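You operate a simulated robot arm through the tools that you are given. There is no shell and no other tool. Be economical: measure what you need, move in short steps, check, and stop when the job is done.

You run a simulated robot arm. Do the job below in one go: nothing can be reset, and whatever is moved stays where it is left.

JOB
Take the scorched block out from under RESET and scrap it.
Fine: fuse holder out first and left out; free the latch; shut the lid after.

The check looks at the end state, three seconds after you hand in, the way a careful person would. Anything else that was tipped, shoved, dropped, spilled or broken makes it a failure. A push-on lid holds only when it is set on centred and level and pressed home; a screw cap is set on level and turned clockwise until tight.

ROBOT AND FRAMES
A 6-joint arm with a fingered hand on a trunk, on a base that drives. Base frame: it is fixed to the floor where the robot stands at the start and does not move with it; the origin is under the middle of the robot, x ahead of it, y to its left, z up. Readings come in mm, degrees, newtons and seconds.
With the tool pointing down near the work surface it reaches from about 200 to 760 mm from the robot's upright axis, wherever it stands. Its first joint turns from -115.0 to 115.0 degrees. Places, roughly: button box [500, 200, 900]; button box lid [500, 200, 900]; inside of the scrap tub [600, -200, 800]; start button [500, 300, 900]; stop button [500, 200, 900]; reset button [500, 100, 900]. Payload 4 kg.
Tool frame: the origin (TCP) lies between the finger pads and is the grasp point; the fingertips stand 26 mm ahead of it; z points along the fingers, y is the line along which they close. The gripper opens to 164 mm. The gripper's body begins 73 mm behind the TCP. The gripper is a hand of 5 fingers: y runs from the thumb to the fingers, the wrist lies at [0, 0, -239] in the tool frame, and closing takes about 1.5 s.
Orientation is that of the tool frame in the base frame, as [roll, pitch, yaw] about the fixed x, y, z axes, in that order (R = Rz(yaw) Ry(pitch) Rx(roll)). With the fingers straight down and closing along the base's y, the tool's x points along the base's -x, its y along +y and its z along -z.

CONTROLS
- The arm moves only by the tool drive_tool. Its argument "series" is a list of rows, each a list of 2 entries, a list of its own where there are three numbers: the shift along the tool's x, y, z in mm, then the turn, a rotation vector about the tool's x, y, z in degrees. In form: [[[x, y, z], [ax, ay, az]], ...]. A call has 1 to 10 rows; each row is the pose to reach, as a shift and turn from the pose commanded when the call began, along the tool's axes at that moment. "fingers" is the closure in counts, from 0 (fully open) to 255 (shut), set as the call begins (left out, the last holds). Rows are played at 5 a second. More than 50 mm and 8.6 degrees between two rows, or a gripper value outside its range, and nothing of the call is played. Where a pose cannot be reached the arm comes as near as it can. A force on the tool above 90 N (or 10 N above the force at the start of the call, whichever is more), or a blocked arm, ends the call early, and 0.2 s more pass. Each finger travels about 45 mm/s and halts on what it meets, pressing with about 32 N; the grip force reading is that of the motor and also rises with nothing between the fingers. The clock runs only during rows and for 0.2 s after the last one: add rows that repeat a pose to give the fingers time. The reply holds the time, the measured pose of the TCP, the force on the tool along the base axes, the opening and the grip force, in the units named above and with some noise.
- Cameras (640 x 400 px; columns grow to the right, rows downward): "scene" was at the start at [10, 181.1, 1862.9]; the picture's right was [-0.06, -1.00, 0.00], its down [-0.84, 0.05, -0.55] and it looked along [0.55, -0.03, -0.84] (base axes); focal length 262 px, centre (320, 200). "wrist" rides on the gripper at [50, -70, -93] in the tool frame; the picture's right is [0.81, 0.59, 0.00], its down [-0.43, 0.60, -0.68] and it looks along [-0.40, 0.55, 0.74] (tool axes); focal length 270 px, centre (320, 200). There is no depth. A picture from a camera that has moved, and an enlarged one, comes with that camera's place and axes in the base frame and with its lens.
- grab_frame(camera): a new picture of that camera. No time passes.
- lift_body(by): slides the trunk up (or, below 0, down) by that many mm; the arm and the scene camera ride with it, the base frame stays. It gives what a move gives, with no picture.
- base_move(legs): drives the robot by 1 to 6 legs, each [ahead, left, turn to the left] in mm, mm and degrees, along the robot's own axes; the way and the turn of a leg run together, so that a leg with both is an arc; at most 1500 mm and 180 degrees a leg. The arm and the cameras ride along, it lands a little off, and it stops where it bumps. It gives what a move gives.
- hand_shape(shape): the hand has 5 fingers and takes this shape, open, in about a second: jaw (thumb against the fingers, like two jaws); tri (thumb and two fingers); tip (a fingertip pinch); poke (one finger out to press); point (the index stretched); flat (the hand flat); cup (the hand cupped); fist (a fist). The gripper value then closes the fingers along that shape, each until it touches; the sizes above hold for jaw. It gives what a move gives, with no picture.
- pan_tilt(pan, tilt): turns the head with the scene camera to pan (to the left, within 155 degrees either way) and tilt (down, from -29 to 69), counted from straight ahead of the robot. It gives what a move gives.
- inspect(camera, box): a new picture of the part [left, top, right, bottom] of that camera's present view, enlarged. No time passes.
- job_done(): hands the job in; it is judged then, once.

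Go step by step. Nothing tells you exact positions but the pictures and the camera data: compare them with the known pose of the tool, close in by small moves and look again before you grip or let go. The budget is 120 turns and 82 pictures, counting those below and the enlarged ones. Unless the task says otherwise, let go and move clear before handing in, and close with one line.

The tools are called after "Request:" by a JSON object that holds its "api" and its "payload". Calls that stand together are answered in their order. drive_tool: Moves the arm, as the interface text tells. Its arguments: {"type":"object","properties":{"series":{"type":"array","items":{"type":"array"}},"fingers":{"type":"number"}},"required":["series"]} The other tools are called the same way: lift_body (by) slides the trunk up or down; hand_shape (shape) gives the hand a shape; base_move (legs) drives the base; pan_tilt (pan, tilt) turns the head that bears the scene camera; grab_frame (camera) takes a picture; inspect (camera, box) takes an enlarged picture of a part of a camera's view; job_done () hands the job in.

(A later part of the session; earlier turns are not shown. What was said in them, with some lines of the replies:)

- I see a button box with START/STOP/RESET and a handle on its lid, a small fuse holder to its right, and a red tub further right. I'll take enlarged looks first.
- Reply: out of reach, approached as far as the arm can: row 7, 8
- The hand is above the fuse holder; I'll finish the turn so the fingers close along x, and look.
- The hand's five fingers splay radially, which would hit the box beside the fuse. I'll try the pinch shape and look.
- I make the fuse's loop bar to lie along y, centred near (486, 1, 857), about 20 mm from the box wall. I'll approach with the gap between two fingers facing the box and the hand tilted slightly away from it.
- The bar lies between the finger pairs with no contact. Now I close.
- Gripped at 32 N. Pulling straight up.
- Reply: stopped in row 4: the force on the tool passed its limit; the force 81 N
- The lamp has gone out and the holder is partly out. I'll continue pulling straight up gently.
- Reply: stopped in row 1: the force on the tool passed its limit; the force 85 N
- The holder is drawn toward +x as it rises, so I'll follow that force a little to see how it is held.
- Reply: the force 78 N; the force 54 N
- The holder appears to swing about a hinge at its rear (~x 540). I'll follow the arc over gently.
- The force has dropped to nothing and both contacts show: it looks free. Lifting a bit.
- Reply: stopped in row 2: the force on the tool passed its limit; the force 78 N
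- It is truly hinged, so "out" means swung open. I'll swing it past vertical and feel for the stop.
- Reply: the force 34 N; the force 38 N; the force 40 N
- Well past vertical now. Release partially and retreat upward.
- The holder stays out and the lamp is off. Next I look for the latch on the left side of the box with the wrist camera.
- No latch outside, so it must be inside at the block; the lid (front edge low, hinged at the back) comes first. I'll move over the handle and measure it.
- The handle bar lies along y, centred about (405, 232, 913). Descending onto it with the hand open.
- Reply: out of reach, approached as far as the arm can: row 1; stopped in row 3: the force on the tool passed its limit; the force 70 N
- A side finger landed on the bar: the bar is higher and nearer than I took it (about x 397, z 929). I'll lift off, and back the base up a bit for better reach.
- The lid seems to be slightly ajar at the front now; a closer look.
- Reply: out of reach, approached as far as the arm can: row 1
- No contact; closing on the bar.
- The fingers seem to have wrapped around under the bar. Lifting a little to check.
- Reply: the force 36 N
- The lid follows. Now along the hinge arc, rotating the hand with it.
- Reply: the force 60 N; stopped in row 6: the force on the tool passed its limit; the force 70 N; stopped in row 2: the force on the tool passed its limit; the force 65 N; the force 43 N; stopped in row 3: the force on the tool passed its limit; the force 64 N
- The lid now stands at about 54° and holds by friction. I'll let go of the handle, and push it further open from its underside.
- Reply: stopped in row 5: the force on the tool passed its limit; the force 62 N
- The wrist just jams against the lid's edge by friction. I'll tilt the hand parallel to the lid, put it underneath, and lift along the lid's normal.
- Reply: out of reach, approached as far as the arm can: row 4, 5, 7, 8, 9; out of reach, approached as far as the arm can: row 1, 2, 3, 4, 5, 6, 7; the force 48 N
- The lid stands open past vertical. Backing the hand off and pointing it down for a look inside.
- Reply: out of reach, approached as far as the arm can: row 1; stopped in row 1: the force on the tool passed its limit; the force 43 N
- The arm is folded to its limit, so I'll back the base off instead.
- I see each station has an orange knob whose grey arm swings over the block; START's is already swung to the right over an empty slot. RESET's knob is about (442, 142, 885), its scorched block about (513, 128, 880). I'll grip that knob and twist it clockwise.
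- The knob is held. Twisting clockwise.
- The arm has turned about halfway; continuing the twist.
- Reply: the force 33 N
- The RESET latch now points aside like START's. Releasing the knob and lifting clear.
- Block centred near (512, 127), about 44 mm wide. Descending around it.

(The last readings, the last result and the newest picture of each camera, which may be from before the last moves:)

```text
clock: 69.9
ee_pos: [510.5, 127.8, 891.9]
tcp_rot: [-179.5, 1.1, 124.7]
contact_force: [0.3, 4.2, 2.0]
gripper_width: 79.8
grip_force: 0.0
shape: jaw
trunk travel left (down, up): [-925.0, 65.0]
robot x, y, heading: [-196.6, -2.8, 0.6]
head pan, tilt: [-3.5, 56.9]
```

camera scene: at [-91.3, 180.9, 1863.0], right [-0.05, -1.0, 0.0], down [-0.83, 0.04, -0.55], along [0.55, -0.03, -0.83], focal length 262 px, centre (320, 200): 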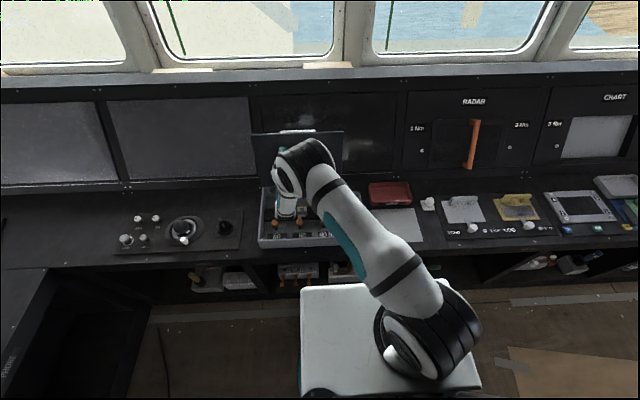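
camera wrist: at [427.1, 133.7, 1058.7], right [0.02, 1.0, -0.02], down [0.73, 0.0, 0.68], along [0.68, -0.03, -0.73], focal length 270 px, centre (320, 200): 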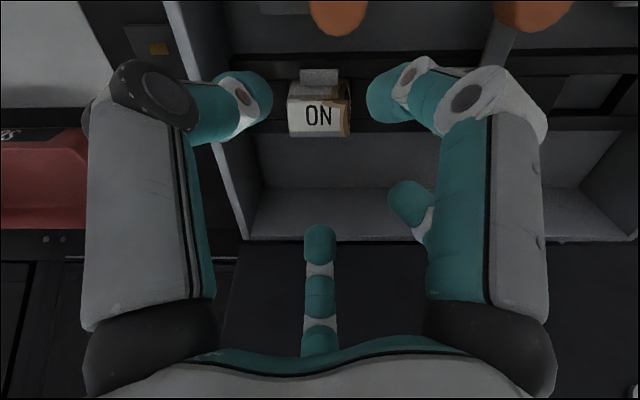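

Request:
{"api": "drive_tool", "payload": {"series": [[[0, 0, 4], [0, 0, 0]], [[0, 0, 7], [0, 0, 0]]]}}

Request:
{"api": "drive_tool", "payload": {"series": [[[0, 0, 0], [0, 0, 0]], [[0, 0, 0], [0, 0, 0]], [[0, 0, 0], [0, 0, 0]], [[0, 0, 0], [0, 0, 0]], [[0, 0, 0], [0, 0, 0]], [[0, 0, 0], [0, 0, 0]]], "fingers": 255}}

Request:
{"api": "grab_frame", "payload": {"camera": "wrist"}}

```text
clock: 70.5
ee_pos: [510.7, 127.9, 884.3]
tcp_rot: [-179.5, 1.1, 124.7]
contact_force: [-0.7, 8.9, 4.4]
gripper_width: 79.1
grip_force: 0.0
shape: jaw
trunk travel left (down, up): [-925.0, 65.0]
robot x, y, heading: [-199.5, 1.6, 0.8]
head pan, tilt: [-3.5, 56.9]
```

```text
clock: 71.9
ee_pos: [509.6, 127.0, 882.1]
tcp_rot: [-179.3, 1.2, 124.6]
contact_force: [-1.4, 5.4, -0.6]
gripper_width: 29.6
grip_force: 32.3
shape: jaw
trunk travel left (down, up): [-925.0, 65.0]
robot x, y, heading: [-197.8, 1.2, 0.7]
head pan, tilt: [-3.5, 56.9]
```

```text
7 pictures are left
camera wrist: at [424.1, 130.8, 975.3], right [0.02, 1.0, -0.02], down [0.73, 0.0, 0.68], along [0.68, -0.03, -0.73], focal length 270 px, centre (320, 200)
```

wrist: 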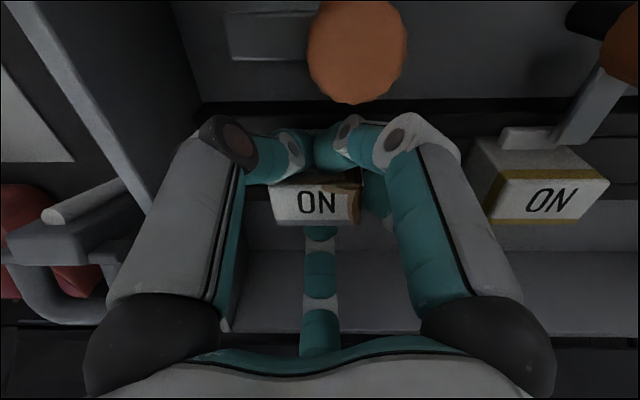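

Block gripped. Lifting straight up.

Request:
{"api": "drive_tool", "payload": {"series": [[[0, 0, -5], [0, 0, 0]], [[0, 0, -12], [0, 0, 0]], [[0, 0, -20], [0, 0, 0]], [[0, 0, -35], [0, 0, 0]], [[0, 0, -60], [0, 0, 0]], [[0, 0, -95], [0, 0, 0]], [[0, 0, -130], [0, 0, 0]]]}}

Request:
{"api": "grab_frame", "payload": {"camera": "wrist"}}

```text
clock: 73.5
ee_pos: [508.5, 127.6, 1012.8]
tcp_rot: [-179.5, 1.1, 124.7]
contact_force: [-0.1, -0.1, 0.0]
gripper_width: 29.8
grip_force: 32.3
shape: jaw
trunk travel left (down, up): [-925.0, 65.0]
robot x, y, heading: [-203.2, 0.2, 0.6]
head pan, tilt: [-3.5, 56.9]
```

```text
6 pictures are left
camera wrist: at [422.9, 133.0, 1105.7], right [0.02, 1.0, -0.02], down [0.73, 0.0, 0.68], along [0.68, -0.03, -0.73], focal length 270 px, centre (320, 200)
```

wrist: 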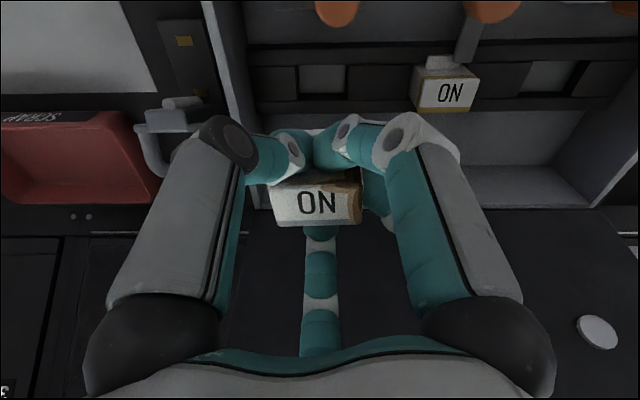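

The scorched block is out. Carrying it over to the right, then driving forward to reach the scrap tub at about (603, -186).

Request:
{"api": "drive_tool", "payload": {"series": [[[-30, -26, -3], [0, 0, 0]], [[-60, -53, -5], [0, 0, 0]], [[-90, -80, -5], [0, 0, 0]], [[-120, -106, -5], [0, 0, 0]], [[-150, -133, -5], [0, 0, 0]], [[-180, -160, -5], [0, 0, 0]], [[-210, -186, -5], [0, 0, 0]], [[-236, -210, -5], [0, 0, 0]]]}}

Request:
{"api": "base_move", "payload": {"legs": [[135, 0, -0.6]]}}

Request:
{"api": "grab_frame", "payload": {"camera": "wrist"}}

```text
clock: 75.3
ee_pos: [471.6, -186.0, 1025.0]
tcp_rot: [-179.5, 1.0, 124.6]
contact_force: [0.1, -0.4, -0.4]
gripper_width: 29.5
grip_force: 32.4
shape: jaw
trunk travel left (down, up): [-925.0, 65.0]
robot x, y, heading: [-195.0, -3.9, 0.5]
head pan, tilt: [-3.5, 56.9]
```

```text
clock: 76.6
ee_pos: [606.2, -190.5, 1024.5]
tcp_rot: [-179.4, 0.9, 124.0]
contact_force: [0.3, 0.1, -0.4]
gripper_width: 29.6
grip_force: 32.3
shape: jaw
trunk travel left (down, up): [-925.0, 65.0]
robot x, y, heading: [-63.2, -0.4, -0.2]
head pan, tilt: [-3.5, 56.9]
```

```text
5 pictures are left
camera wrist: at [519.4, -186.5, 1116.5], right [0.03, 1.0, -0.02], down [0.73, -0.01, 0.68], along [0.68, -0.04, -0.73], focal length 270 px, centre (320, 200)
```

wrist: 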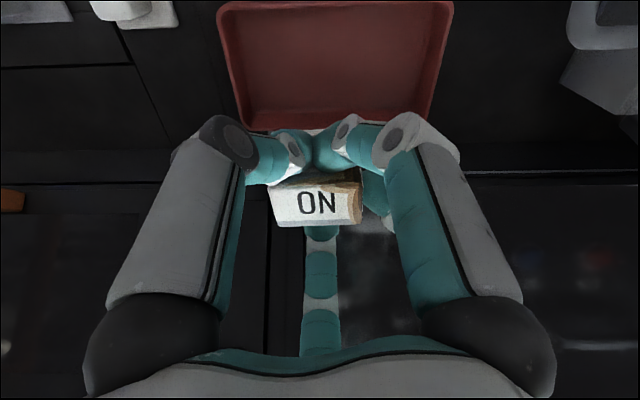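

Request:
{"api": "drive_tool", "payload": {"series": [[[6, 0, 35], [0, 0, 0]], [[12.8, -1, 70], [0, 0, 0]], [[12.8, -1, 100], [0, 0, 0]], [[12.8, -1, 118], [0, 0, 0]], [[12.8, -1, 127], [0, 0, 0]], [[12.8, -1, 127], [0, 0, 0]]]}}

```text
clock: 78.0
ee_pos: [597.0, -184.6, 898.4]
tcp_rot: [-179.5, 1.1, 124.0]
contact_force: [-1.2, 0.3, -0.7]
gripper_width: 29.4
grip_force: 32.2
shape: jaw
trunk travel left (down, up): [-925.0, 65.0]
robot x, y, heading: [-58.7, 1.5, -0.0]
head pan, tilt: [-3.5, 56.9]
```

Request:
{"api": "drive_tool", "payload": {"series": [[[0, 0, 6], [0, 0, 0]], [[0, 0, 10], [0, 0, 0]]]}}

Request:
{"api": "drive_tool", "payload": {"series": [[[0, 0, 0], [0, 0, 0]], [[0, 0, 0], [0, 0, 0]], [[0, 0, 0], [0, 0, 0]], [[0, 0, 0], [0, 0, 0]], [[0, 0, -15], [0, 0, 0]], [[0, 0, -40], [0, 0, 0]], [[0, 0, -80], [0, 0, 0]], [[0, 0, -120], [0, 0, 0]]], "fingers": 165}}

Request:
{"api": "grab_frame", "payload": {"camera": "wrist"}}

```text
clock: 78.6
ee_pos: [597.2, -183.9, 888.0]
tcp_rot: [-179.4, 1.1, 124.1]
contact_force: [-0.4, -0.3, -0.4]
gripper_width: 29.9
grip_force: 32.1
shape: jaw
trunk travel left (down, up): [-925.0, 65.0]
robot x, y, heading: [-62.6, -1.9, -0.2]
head pan, tilt: [-3.5, 56.9]
```

```text
clock: 80.4
ee_pos: [595.7, -180.8, 1009.5]
tcp_rot: [-179.5, 1.1, 124.0]
contact_force: [0.9, 0.0, 0.1]
gripper_width: 57.6
grip_force: 0.1
shape: jaw
trunk travel left (down, up): [-925.0, 65.0]
robot x, y, heading: [-63.6, 0.3, -0.3]
head pan, tilt: [-3.5, 56.9]
```

```text
4 pictures are left
camera wrist: at [509.4, -175.5, 1101.5], right [0.03, 1.0, -0.02], down [0.73, -0.01, 0.68], along [0.68, -0.04, -0.73], focal length 270 px, centre (320, 200)
```

wrist: 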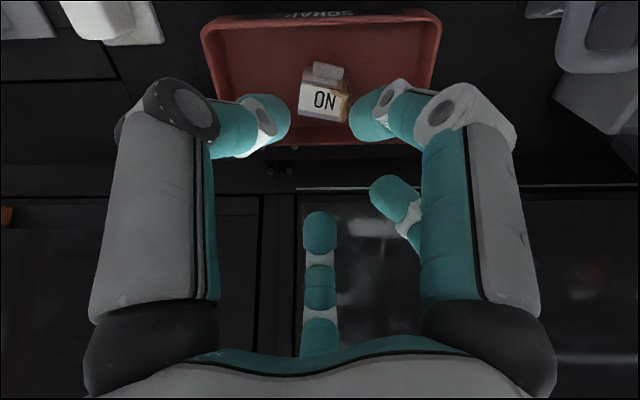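

The block lies in the tub. Next, shut the lid: I'll raise the hand, turn it, and bring it above the lid's edge.

Request:
{"api": "drive_tool", "payload": {"series": [[[20, 10, -35], [0, 0, 3]], [[45, 20, -70], [0, 0, 7]], [[75, 32, -100], [0, 0, 10]], [[105, 45, -130], [0, 0, 14]], [[135, 58, -155], [0, 0, 17]], [[165, 70, -180], [0, 0, 21]], [[195, 83, -200], [0, 0, 24]], [[220, 94, -215], [0, 0, 28]], [[245, 104, -230], [0, 0, 31]], [[268, 114, -240], [0, 0, 34]]], "fingers": 130}}

Request:
{"api": "base_move", "payload": {"legs": [[60, 0, 0]]}}

Request:
{"api": "grab_frame", "payload": {"camera": "scene"}}

```text
clock: 82.6
ee_pos: [540.9, 108.2, 1241.4]
tcp_rot: [179.9, 1.2, 89.9]
contact_force: [-0.2, 0.6, -0.1]
gripper_width: 80.0
grip_force: 0.0
shape: jaw
trunk travel left (down, up): [-925.0, 65.0]
robot x, y, heading: [-62.5, 2.1, -0.0]
head pan, tilt: [-3.5, 56.9]
```

```text
clock: 83.6
ee_pos: [600.6, 108.9, 1239.2]
tcp_rot: [179.9, 1.2, 89.9]
contact_force: [1.1, 0.3, 0.0]
gripper_width: 80.0
grip_force: 0.0
shape: jaw
trunk travel left (down, up): [-925.0, 65.0]
robot x, y, heading: [-6.8, 1.2, -0.0]
head pan, tilt: [-3.5, 56.9]
```

```text
3 pictures are left
camera scene: at [9.1, 181.2, 1862.9], right [-0.06, -1.0, 0.0], down [-0.84, 0.05, -0.55], along [0.54, -0.03, -0.84], focal length 262 px, centre (320, 200)
```

scene: 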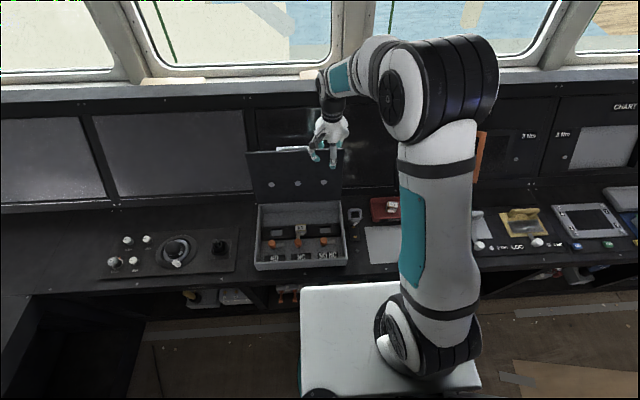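

The lid's edge is at about (678, y, 1161), leaning back. I'll straddle the edge near y 108 and draw it forward.

Request:
{"api": "drive_tool", "payload": {"series": [[[0, 26, 0], [0, 0, 0]], [[0, 52, 0], [0, 0, 0]], [[0, 78, 0], [0, 0, 0]], [[0, 78, 20], [0, 0, 0]], [[0, 78, 40], [0, 0, 0]], [[0, 78, 55], [0, 0, 0]], [[0, 78, 63], [0, 0, 0]]]}}

Request:
{"api": "inspect", "payload": {"camera": "scene", "box": [245, 90, 375, 220]}}

```text
clock: 85.2
ee_pos: [678.5, 107.3, 1177.5]
tcp_rot: [179.9, 1.1, 90.0]
contact_force: [-2.0, -0.8, 3.0]
gripper_width: 80.1
grip_force: 0.1
shape: jaw
trunk travel left (down, up): [-925.0, 65.0]
robot x, y, heading: [-3.4, -0.9, -0.3]
head pan, tilt: [-3.5, 56.9]
```

```text
3.08 times, centred on (310, 155) of scene
camera zoom: at [6.2, 181.1, 1863.0], right [-0.06, -1.0, 0.0], down [-0.84, 0.05, -0.55], along [0.55, -0.03, -0.84], focal length 805 px, centre (351, 338)
```

zoom: 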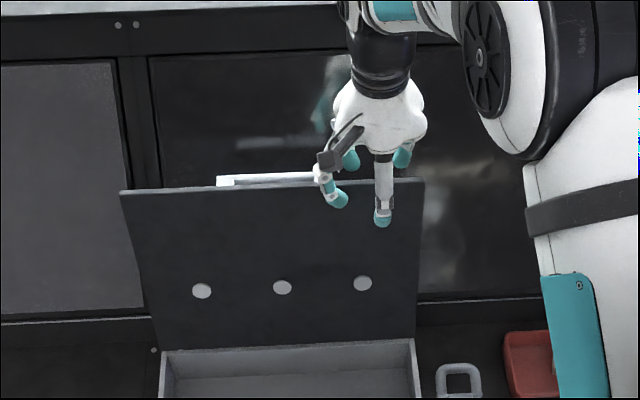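

Request:
{"api": "drive_tool", "payload": {"series": [[[0, -14, 3], [0, 0, 0]], [[0, -28, 4], [0, 0, 0]], [[0, -44, 1], [0, 0, 0]], [[0, -60, -2], [0, 0, 0]], [[0, -78, -3], [0, 0, 0]], [[0, -96, -3.5], [0, 0, 0]], [[0, -114, -2], [0, 0, 0]], [[0, -132, 0.5], [0, 0, 0]], [[0, -150, 5], [0, 0, 0]], [[0, -168, 9.5], [0, 0, 0]]]}}

```text
clock: 87.4
ee_pos: [509.6, 107.9, 1168.1]
tcp_rot: [179.9, 1.2, 90.0]
contact_force: [2.4, 0.0, -0.2]
gripper_width: 81.4
grip_force: 0.1
shape: jaw
trunk travel left (down, up): [-925.0, 65.0]
robot x, y, heading: [-5.6, -1.6, 0.1]
head pan, tilt: [-3.5, 56.9]
```

Request:
{"api": "drive_tool", "payload": {"series": [[[0, -17, 6], [0, 0, 0]], [[0, -34, 13], [0, 0, 0]], [[0, -50, 22], [0, 0, 0]], [[0, -65, 32], [0, 0, 0]]]}}

Request:
{"api": "grab_frame", "payload": {"camera": "scene"}}

```text
clock: 88.4
ee_pos: [444.6, 105.3, 1136.9]
tcp_rot: [179.9, 1.2, 90.0]
contact_force: [1.0, -0.1, 0.8]
gripper_width: 81.2
grip_force: 0.1
shape: jaw
trunk travel left (down, up): [-925.0, 65.0]
robot x, y, heading: [-2.5, 2.0, 0.2]
head pan, tilt: [-3.5, 56.9]
```

```text
1 pictures are left
camera scene: at [6.5, 181.2, 1862.9], right [-0.06, -1.0, 0.0], down [-0.84, 0.05, -0.55], along [0.55, -0.03, -0.84], focal length 262 px, centre (320, 200)
```

scene: 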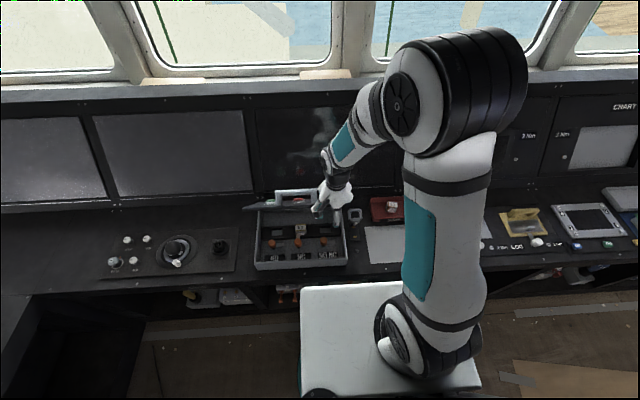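

The lid follows, now at about 55° and holding. I'll lift off, back the base a little, make a fist and press the lid down along its arc from above.

Request:
{"api": "drive_tool", "payload": {"series": [[[0, 0, -30], [0, 0, 0]], [[0, 0, -60], [0, 0, 0]], [[-8, 0, -90], [0, 0, 0]], [[-18, 0, -100], [0, 0, 0]], [[-18, 0, -100], [0, 0, 0]], [[-18, 0, -100], [0, 0, 0]], [[-18, 0, -100], [0, 0, 0]]], "fingers": 255}}

Request:
{"api": "base_move", "payload": {"legs": [[-80, 0, 0]]}}

```text
clock: 90.0
ee_pos: [444.2, 91.0, 1235.6]
tcp_rot: [179.9, 1.2, 90.0]
contact_force: [-0.4, 0.8, -0.6]
gripper_width: 0.0
grip_force: 32.1
shape: jaw
trunk travel left (down, up): [-925.0, 65.0]
robot x, y, heading: [-4.4, 0.6, -0.0]
head pan, tilt: [-3.5, 56.9]
```

```text
clock: 91.1
ee_pos: [364.3, 90.0, 1236.5]
tcp_rot: [179.8, 1.3, 90.0]
contact_force: [0.1, -0.7, -0.3]
gripper_width: 0.0
grip_force: 31.8
shape: jaw
trunk travel left (down, up): [-925.0, 65.0]
robot x, y, heading: [-83.6, 3.5, 0.0]
head pan, tilt: [-3.5, 56.9]
```

Request:
{"api": "drive_tool", "payload": {"series": [[[0, 40, 0], [0, 0, 0]], [[0, 80, 0], [0, 0, 0]], [[0, 120, 10], [0, 0, 0]], [[0, 151, 36], [0, 0, 0]], [[0, 151, 66], [0, 0, 0]], [[0, 146, 96], [0, 0, 0]]]}}

```text
clock: 92.5
ee_pos: [512.7, 88.7, 1139.2]
tcp_rot: [179.9, 1.2, 90.0]
contact_force: [-0.8, 0.5, 0.9]
gripper_width: 0.0
grip_force: 31.8
shape: jaw
trunk travel left (down, up): [-925.0, 65.0]
robot x, y, heading: [-81.0, 1.1, -0.1]
head pan, tilt: [-3.5, 56.9]
```

Request:
{"api": "drive_tool", "payload": {"series": [[[0, -12, 23], [0, 0, 0]], [[0, -24, 33], [0, 0, 0]], [[0, -36, 42], [0, 0, 0]], [[0, -47, 52], [0, 0, 0]], [[0, -57, 63], [0, 0, 0]], [[0, -66, 75], [0, 0, 0]], [[0, -75, 87], [0, 0, 0]], [[0, -83, 100], [0, 0, 0]], [[0, -89, 113], [0, 0, 0]], [[0, -95, 127], [0, 0, 0]]]}}

```text
clock: 94.7
ee_pos: [417.0, 86.1, 1012.1]
tcp_rot: [179.9, 1.3, 89.9]
contact_force: [0.1, 0.6, 0.6]
gripper_width: 0.0
grip_force: 31.9
shape: jaw
trunk travel left (down, up): [-925.0, 65.0]
robot x, y, heading: [-80.1, -3.3, 0.1]
head pan, tilt: [-3.5, 56.9]
```

Request:
{"api": "drive_tool", "payload": {"series": [[[0, -4, 14], [0, 0, 0]], [[0, -8, 29], [0, 0, 0]], [[0, -11, 44], [0, 0, 0]], [[0, -12, 59], [0, 0, 0]], [[0, -12, 74], [0, 0, 0]], [[0, -11, 89], [0, 0, 0]], [[0, -11, 100], [0, 0, 0]]]}}

```text
clock: 96.0
ee_pos: [408.0, 85.2, 939.8]
tcp_rot: [179.2, 1.1, 90.1]
contact_force: [-22.3, -4.1, 81.6]
gripper_width: 0.2
grip_force: 31.9
shape: jaw
trunk travel left (down, up): [-925.0, 65.0]
robot x, y, heading: [-83.8, 0.6, -0.0]
head pan, tilt: [-3.5, 56.9]
stopped in row 6: the force on the tool passed its limit (the readings are from after the stop); the commanded pose is now the measured one
```

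Firm contact with the fist at about z 914, which matches the closed lid top (back edge 912, button 919). I'll lift clear to the right and check with the last picture.

Request:
{"api": "drive_tool", "payload": {"series": [[[0, 0, -30], [0, 0, 0]], [[0, 0, -70], [0, 0, 0]], [[0, 0, -110], [0, 0, 0]], [[-40, 0, -140], [0, 0, 0]], [[-80, 0, -160], [0, 0, 0]], [[-120, 0, -180], [0, 0, 0]], [[-160, 0, -200], [0, 0, 0]], [[-200, 0, -220], [0, 0, 0]], [[-240, 0, -240], [0, 0, 0]], [[-280, 0, -260], [0, 0, 0]]]}}

Request:
{"api": "inspect", "payload": {"camera": "scene", "box": [240, 160, 420, 280]}}

```text
clock: 98.2
ee_pos: [408.9, -189.6, 1200.4]
tcp_rot: [179.2, 1.0, 90.0]
contact_force: [0.1, 0.3, -0.4]
gripper_width: 0.0
grip_force: 31.9
shape: jaw
trunk travel left (down, up): [-925.0, 65.0]
robot x, y, heading: [-81.3, 0.1, -0.1]
head pan, tilt: [-3.5, 56.9]
```

```text
3.33 times, centred on (330, 220) of scene
camera zoom: at [-73.2, 179.6, 1863.1], right [-0.06, -1.0, 0.0], down [-0.84, 0.05, -0.55], along [0.55, -0.03, -0.84], focal length 872 px, centre (287, 133)
```

zoom: 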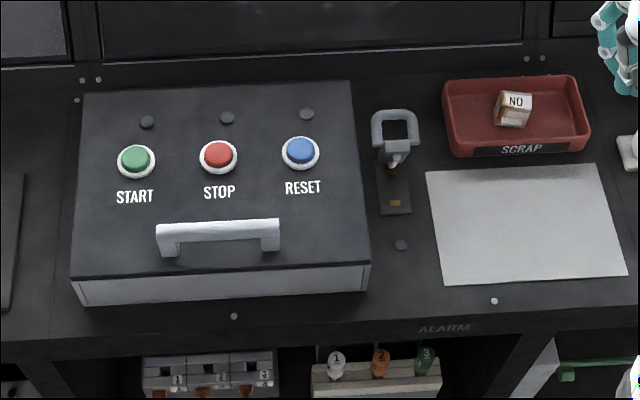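

The lid lies flush, the fuse holder is swung out with its lamp dark, and the scorched block is in the scrap tub. The hand is clear, so I'm handing in.

Request:
{"api": "job_done", "payload": {}}

```text
The job is handed in.
```

The scorched RESET block is in the scrap tub. The fuse holder came out first and is still out, the RESET latch is swung free, and the lid is shut.
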